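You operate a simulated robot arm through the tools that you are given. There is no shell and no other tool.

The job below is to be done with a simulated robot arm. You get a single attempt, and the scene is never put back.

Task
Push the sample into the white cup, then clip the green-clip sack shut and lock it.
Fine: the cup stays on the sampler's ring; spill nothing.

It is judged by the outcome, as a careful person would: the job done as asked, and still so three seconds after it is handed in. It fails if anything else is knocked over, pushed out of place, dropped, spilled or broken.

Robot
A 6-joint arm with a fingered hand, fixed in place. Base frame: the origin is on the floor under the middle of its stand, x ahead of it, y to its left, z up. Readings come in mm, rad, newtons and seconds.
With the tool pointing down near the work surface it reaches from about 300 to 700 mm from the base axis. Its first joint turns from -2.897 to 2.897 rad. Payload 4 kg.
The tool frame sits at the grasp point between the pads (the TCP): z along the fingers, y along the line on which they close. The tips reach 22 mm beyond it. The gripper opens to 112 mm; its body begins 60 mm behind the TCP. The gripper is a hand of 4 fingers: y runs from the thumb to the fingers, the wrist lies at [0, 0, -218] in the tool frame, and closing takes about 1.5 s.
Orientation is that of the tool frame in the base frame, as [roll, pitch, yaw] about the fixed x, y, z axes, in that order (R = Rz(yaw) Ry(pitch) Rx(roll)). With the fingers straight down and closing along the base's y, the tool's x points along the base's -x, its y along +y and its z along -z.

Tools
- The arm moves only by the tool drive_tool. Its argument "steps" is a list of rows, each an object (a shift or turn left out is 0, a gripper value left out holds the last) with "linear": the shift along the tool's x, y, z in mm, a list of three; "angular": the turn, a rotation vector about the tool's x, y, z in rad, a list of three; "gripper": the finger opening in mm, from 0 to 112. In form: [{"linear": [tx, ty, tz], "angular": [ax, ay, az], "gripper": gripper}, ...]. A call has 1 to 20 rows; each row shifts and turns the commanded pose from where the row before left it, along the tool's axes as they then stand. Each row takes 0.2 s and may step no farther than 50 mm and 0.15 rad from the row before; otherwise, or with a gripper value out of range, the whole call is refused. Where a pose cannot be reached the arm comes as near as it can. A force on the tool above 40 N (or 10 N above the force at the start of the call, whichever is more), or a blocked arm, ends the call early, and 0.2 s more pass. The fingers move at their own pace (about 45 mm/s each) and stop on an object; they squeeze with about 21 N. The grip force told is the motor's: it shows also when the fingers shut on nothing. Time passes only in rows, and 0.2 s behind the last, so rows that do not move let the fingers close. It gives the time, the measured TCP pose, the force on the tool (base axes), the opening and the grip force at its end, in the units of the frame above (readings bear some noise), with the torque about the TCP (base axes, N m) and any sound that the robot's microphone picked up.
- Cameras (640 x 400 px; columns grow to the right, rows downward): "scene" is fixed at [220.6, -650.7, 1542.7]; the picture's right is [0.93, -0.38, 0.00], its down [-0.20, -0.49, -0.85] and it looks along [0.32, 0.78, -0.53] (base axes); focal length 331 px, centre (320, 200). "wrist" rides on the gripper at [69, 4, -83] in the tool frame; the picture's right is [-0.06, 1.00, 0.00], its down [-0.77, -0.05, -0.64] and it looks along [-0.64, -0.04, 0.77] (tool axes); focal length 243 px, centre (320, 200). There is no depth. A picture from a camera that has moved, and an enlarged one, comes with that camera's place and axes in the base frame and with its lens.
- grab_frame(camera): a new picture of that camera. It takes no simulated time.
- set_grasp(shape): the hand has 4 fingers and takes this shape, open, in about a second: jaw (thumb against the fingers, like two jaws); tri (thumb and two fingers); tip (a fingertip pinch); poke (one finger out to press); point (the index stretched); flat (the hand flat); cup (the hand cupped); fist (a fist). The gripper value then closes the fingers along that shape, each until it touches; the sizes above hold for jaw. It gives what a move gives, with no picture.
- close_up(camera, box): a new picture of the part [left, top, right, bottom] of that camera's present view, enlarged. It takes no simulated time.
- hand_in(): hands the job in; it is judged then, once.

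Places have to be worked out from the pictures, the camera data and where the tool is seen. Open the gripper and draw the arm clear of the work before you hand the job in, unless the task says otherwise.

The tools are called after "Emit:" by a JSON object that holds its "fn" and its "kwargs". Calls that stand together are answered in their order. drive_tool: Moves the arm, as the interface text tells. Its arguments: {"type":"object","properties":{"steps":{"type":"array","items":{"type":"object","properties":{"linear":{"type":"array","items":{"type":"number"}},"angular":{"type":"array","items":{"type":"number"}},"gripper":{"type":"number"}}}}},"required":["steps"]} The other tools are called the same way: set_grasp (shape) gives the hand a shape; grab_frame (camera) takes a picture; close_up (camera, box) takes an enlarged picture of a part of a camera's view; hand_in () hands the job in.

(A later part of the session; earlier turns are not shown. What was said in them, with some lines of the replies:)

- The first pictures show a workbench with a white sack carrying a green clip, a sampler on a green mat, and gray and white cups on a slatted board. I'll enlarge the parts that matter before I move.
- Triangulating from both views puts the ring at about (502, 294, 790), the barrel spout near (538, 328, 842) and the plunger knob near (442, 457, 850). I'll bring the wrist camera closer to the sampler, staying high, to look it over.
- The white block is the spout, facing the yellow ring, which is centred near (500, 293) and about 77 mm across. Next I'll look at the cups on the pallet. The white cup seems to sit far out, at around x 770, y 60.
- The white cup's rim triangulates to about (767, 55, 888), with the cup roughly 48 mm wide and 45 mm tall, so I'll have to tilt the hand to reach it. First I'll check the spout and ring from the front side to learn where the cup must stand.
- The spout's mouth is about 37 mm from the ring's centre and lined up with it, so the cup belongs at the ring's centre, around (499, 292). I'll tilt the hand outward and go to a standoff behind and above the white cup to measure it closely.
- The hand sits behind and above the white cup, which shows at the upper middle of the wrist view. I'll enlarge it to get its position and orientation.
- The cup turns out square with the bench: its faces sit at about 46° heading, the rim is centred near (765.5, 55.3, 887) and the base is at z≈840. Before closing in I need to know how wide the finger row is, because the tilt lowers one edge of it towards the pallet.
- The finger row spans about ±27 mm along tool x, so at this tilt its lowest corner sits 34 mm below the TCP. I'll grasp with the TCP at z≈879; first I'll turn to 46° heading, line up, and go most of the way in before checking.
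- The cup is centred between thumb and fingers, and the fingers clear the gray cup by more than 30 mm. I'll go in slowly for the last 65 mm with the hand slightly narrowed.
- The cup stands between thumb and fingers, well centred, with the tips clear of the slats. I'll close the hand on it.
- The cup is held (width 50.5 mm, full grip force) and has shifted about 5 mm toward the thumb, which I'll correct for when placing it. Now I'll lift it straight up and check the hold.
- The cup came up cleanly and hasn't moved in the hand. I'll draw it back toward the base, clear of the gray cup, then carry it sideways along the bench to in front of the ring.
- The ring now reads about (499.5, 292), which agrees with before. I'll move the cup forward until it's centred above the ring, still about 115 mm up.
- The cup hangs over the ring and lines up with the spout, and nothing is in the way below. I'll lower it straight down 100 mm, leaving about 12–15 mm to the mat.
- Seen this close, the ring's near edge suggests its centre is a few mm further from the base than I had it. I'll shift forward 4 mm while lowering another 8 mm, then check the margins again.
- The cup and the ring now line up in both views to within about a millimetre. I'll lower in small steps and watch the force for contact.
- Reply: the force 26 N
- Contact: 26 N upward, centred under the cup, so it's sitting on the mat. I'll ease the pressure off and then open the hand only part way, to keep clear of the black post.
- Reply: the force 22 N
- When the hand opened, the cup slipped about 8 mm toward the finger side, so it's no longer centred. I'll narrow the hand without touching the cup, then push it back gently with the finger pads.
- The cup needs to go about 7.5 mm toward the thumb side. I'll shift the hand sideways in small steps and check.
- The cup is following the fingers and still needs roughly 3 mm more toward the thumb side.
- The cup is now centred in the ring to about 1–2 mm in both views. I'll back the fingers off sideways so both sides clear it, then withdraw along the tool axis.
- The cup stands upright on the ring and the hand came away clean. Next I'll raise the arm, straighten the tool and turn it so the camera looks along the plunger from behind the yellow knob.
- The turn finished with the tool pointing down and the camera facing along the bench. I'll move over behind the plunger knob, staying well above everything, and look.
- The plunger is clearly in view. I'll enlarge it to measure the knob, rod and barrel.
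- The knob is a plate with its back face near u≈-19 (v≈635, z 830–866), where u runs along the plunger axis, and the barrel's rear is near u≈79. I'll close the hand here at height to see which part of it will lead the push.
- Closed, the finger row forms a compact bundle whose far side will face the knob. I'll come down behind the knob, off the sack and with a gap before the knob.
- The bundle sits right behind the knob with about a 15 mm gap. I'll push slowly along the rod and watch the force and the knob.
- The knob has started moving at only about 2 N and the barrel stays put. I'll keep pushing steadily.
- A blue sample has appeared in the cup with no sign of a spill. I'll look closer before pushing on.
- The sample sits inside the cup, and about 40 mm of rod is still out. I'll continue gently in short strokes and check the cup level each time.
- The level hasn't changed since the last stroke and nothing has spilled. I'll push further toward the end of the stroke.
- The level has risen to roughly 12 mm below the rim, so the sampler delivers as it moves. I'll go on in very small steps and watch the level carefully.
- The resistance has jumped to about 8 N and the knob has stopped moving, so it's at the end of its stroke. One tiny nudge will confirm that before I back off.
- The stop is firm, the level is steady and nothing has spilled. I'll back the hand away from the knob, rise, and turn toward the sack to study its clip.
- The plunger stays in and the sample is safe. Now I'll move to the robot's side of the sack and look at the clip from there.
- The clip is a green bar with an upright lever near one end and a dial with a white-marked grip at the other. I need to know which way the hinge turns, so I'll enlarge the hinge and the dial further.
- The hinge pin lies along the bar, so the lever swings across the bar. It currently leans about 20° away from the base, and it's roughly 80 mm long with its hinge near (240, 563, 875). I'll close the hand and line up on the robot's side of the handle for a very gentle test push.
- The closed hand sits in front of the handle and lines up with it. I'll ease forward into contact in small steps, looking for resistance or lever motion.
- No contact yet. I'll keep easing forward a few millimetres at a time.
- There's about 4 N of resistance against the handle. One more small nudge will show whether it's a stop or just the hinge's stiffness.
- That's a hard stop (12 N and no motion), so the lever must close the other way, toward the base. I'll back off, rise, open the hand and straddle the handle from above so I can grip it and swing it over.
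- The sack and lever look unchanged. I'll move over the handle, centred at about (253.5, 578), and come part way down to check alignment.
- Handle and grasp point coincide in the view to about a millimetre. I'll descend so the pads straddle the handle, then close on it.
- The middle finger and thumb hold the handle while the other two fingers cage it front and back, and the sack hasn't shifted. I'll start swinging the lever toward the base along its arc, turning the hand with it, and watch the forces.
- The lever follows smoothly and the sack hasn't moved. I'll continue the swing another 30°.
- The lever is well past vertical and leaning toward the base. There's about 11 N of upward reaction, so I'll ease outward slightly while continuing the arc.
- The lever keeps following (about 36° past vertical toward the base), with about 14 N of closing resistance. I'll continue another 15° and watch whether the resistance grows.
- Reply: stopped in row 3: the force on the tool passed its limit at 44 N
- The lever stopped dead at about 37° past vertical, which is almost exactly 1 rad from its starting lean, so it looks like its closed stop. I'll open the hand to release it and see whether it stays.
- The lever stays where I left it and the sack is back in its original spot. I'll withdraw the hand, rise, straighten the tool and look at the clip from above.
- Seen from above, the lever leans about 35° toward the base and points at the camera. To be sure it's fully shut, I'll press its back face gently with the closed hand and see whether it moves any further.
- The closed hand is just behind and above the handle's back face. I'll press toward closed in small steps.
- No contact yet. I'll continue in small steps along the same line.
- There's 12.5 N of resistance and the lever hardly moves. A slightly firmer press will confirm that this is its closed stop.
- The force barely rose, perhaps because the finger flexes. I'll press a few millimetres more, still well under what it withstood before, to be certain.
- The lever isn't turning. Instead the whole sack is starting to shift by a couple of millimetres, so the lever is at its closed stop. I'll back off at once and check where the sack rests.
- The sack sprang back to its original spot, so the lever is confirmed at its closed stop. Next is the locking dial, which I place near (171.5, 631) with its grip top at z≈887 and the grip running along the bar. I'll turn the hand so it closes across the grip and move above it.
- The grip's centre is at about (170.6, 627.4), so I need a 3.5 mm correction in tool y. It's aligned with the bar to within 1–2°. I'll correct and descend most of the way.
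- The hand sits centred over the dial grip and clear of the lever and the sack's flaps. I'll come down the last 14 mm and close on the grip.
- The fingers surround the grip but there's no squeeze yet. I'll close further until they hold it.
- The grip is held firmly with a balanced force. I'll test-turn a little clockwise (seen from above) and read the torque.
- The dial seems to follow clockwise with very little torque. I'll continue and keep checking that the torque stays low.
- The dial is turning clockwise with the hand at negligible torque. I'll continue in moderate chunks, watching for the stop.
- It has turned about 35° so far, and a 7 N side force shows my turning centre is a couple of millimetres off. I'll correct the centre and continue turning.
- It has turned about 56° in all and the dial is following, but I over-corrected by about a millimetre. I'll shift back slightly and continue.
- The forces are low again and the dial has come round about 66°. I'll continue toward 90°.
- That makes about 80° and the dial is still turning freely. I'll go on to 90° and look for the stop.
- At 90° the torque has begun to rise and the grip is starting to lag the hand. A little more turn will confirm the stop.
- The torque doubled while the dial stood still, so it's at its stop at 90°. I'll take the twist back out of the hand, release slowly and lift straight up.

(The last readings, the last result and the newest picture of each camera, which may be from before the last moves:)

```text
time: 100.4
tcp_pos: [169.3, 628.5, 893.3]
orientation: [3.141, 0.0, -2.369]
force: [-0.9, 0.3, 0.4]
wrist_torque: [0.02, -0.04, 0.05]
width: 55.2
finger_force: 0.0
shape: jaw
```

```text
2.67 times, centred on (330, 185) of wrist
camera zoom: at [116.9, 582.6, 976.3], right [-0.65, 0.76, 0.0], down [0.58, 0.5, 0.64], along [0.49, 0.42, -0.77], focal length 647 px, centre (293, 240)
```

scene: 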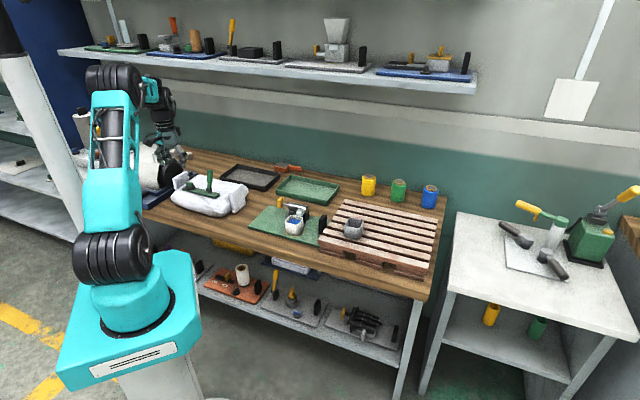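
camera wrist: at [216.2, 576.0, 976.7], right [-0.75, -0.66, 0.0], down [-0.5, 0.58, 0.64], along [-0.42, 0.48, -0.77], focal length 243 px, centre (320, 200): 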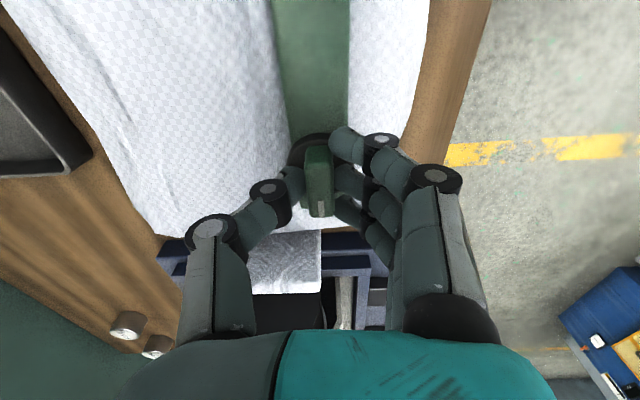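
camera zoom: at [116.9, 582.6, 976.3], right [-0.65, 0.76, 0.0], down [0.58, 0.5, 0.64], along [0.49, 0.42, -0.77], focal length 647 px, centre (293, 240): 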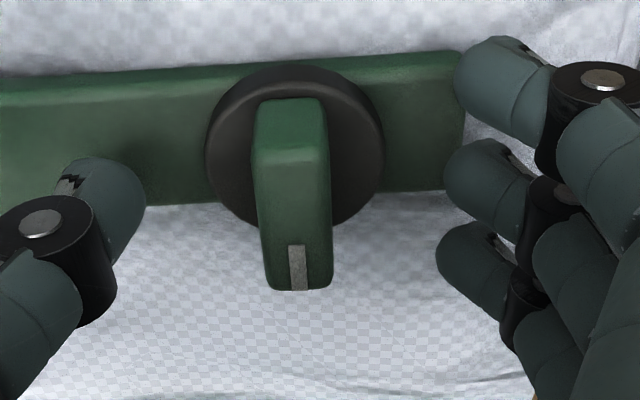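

The dial now stands square across the bar and stays there. I'll lift straight up and check the whole clip.

Emit:
{"fn": "drive_tool", "kwargs": {"steps": [{"linear": [0, 0, -10]}, {"linear": [0, 0, -25]}, {"linear": [0, 0, -30]}, {"linear": [0, 0, -30]}, {"linear": [20, 0, -20]}, {"linear": [30, 0, -10]}, {"linear": [30, 0, 0]}, {"linear": [30, 0, 0]}, {"linear": [20, -20, 0]}, {}]}}

Emit:
{"fn": "grab_frame", "kwargs": {"camera": "wrist"}}

Emit:
{"fn": "close_up", "kwargs": {"camera": "scene", "box": [160, 150, 260, 225]}}

Emit:
{"fn": "close_up", "kwargs": {"camera": "scene", "box": [240, 170, 440, 295]}}

```text
time: 102.6
tcp_pos: [91.5, 521.5, 1019.5]
orientation: [3.139, 0.001, -2.369]
force: [0.4, 0.2, -0.7]
wrist_torque: [0.02, 0.0, -0.03]
width: 55.4
finger_force: 0.0
shape: jaw
```

```text
taken
camera wrist: at [39.2, 476.7, 1101.6], right [-0.65, 0.76, 0.0], down [0.58, 0.5, 0.64], along [0.49, 0.42, -0.77], focal length 243 px, centre (320, 200)
```

wrist: 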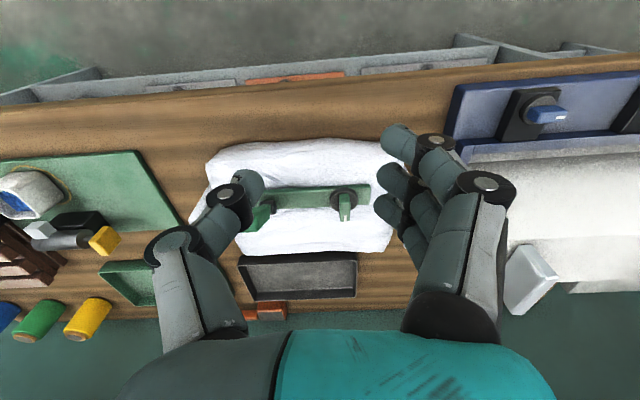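

```text
5.33 times, centred on (210, 188) of scene
camera zoom: at [220.6, -650.7, 1542.7], right [0.93, -0.38, 0.0], down [-0.2, -0.49, -0.85], along [0.32, 0.78, -0.53], focal length 1764 px, centre (907, 267)
```

zoom: 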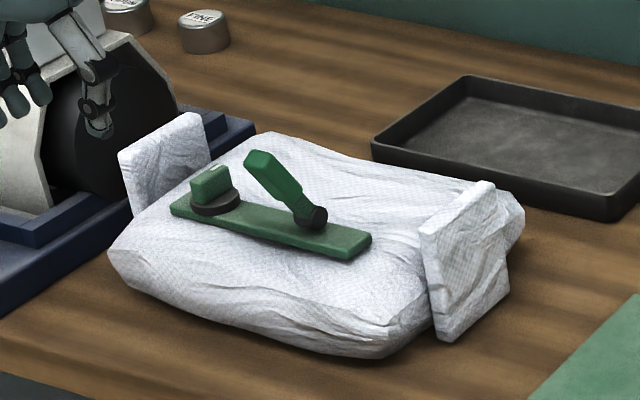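

```text
3.20 times, centred on (340, 232) of scene
camera zoom: at [220.6, -650.7, 1542.7], right [0.93, -0.38, 0.0], down [-0.2, -0.49, -0.85], along [0.32, 0.78, -0.53], focal length 1058 px, centre (256, 96)
```

zoom: 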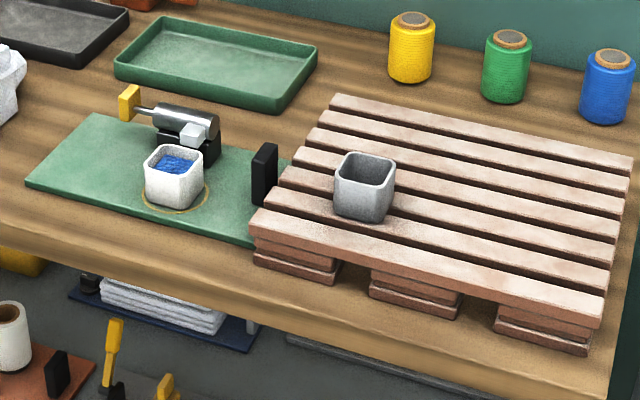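

The lever is down, the dial stands across the bar, the sack is in place, and the cup with the sample stands on the ring. I'll take the arm well clear, open the hand fully, and do a last check of everything.

Emit:
{"fn": "drive_tool", "kwargs": {"steps": [{"linear": [6, -25, -15]}, {"linear": [6, -34, -15]}, {"linear": [6, -34, -15]}, {"linear": [6, -34, -15]}, {"linear": [6, -34, -15], "gripper": 112}, {"linear": [6, -34, -15]}, {}, {}, {}]}}

Emit:
{"fn": "grab_frame", "kwargs": {"camera": "wrist"}}

Emit:
{"fn": "grab_frame", "kwargs": {"camera": "scene"}}

Emit:
{"fn": "close_up", "kwargs": {"camera": "scene", "box": [275, 190, 325, 235]}}

Emit:
{"fn": "close_up", "kwargs": {"camera": "scene", "box": [175, 165, 235, 205]}}

```text
time: 104.6
tcp_pos: [202.2, 358.4, 1108.2]
orientation: [-3.141, -0.001, -2.369]
force: [0.1, 0.5, -0.5]
wrist_torque: [-0.03, 0.01, 0.01]
width: 112.2
finger_force: 0.0
shape: jaw
```

```text
taken
camera wrist: at [149.8, 313.1, 1190.5], right [-0.65, 0.76, 0.0], down [0.58, 0.5, 0.64], along [0.49, 0.42, -0.77], focal length 243 px, centre (320, 200)
```

wrist: 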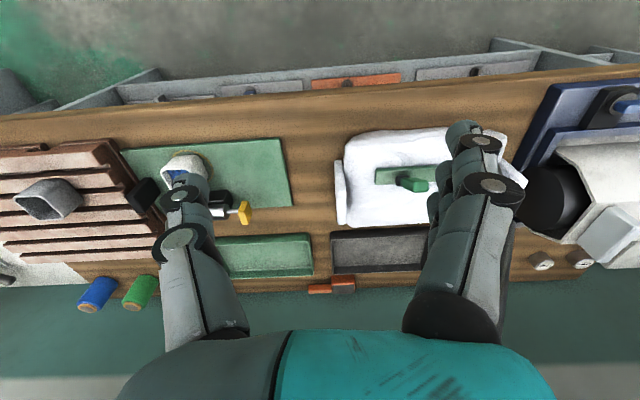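

```text
taken
```

scene: 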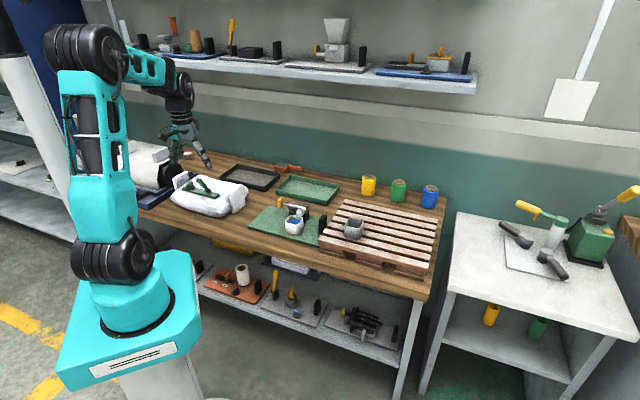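

```text
8.89 times, centred on (300, 212) of scene
camera zoom: at [220.6, -650.7, 1542.7], right [0.93, -0.38, 0.0], down [-0.2, -0.49, -0.85], along [0.32, 0.78, -0.53], focal length 2939 px, centre (498, 89)
```

zoom: 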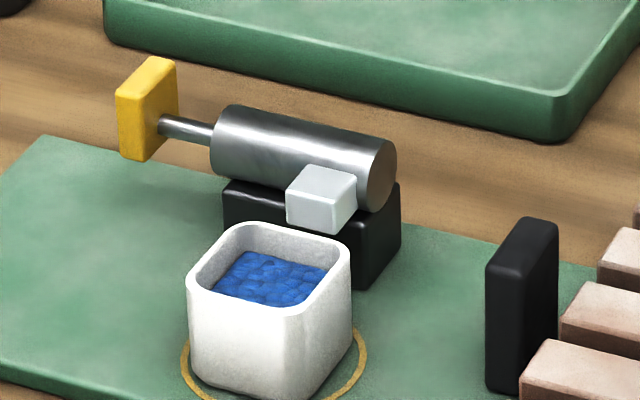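

```text
10.00 times, centred on (205, 185) of scene
camera zoom: at [220.6, -650.7, 1542.7], right [0.93, -0.38, 0.0], down [-0.2, -0.49, -0.85], along [0.32, 0.78, -0.53], focal length 3307 px, centre (1470, 350)
```

zoom: 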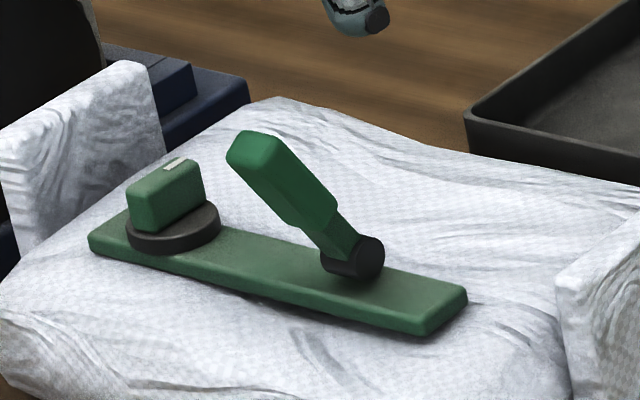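

The final pictures show:
- **Cup:** it stands on the ring with the sample in it and nothing spilled.
- **Sampler:** the plunger is at the end of its stroke.
- **Clip:** the lever is at its closed stop and the dial is turned 90° to its stop.
- **Surroundings:** everything else is in place, and the arm is clear with the hand open.

I'm handing the job in.

Emit:
{"fn": "hand_in", "kwargs": {}}

```text
The job is handed in.
```

I pushed the sample into the white cup, and I believe the green-clip sack is shut and locked. The job is handed in. I don't have the judge's result, and the robot's microphone picked up no click at any point.

- **Sample:** I moved the white cup onto the sampler's ring and pushed the plunger until it hit its stop. The cup holds the blue sample, with the level about 12 mm below the rim. It stands about 3 mm off the ring's centre, and nothing spilled.
- **Clip lever:** it swings toward the robot, and I swung it until it stopped. It still stands up at an angle, about 35° past vertical, rather than lying flat. Two attempts to move it further only shifted the sack slightly, so I took that as its closed position.
- **Lock dial:** I turned it clockwise 90°, where it stopped and has stayed.
- **Sack:** it moved a few millimetres under load both times I pressed the lever, then returned to its original place.
- **Everything else:** nothing else looks disturbed in the final pictures. The arm is clear of the work with the hand open.
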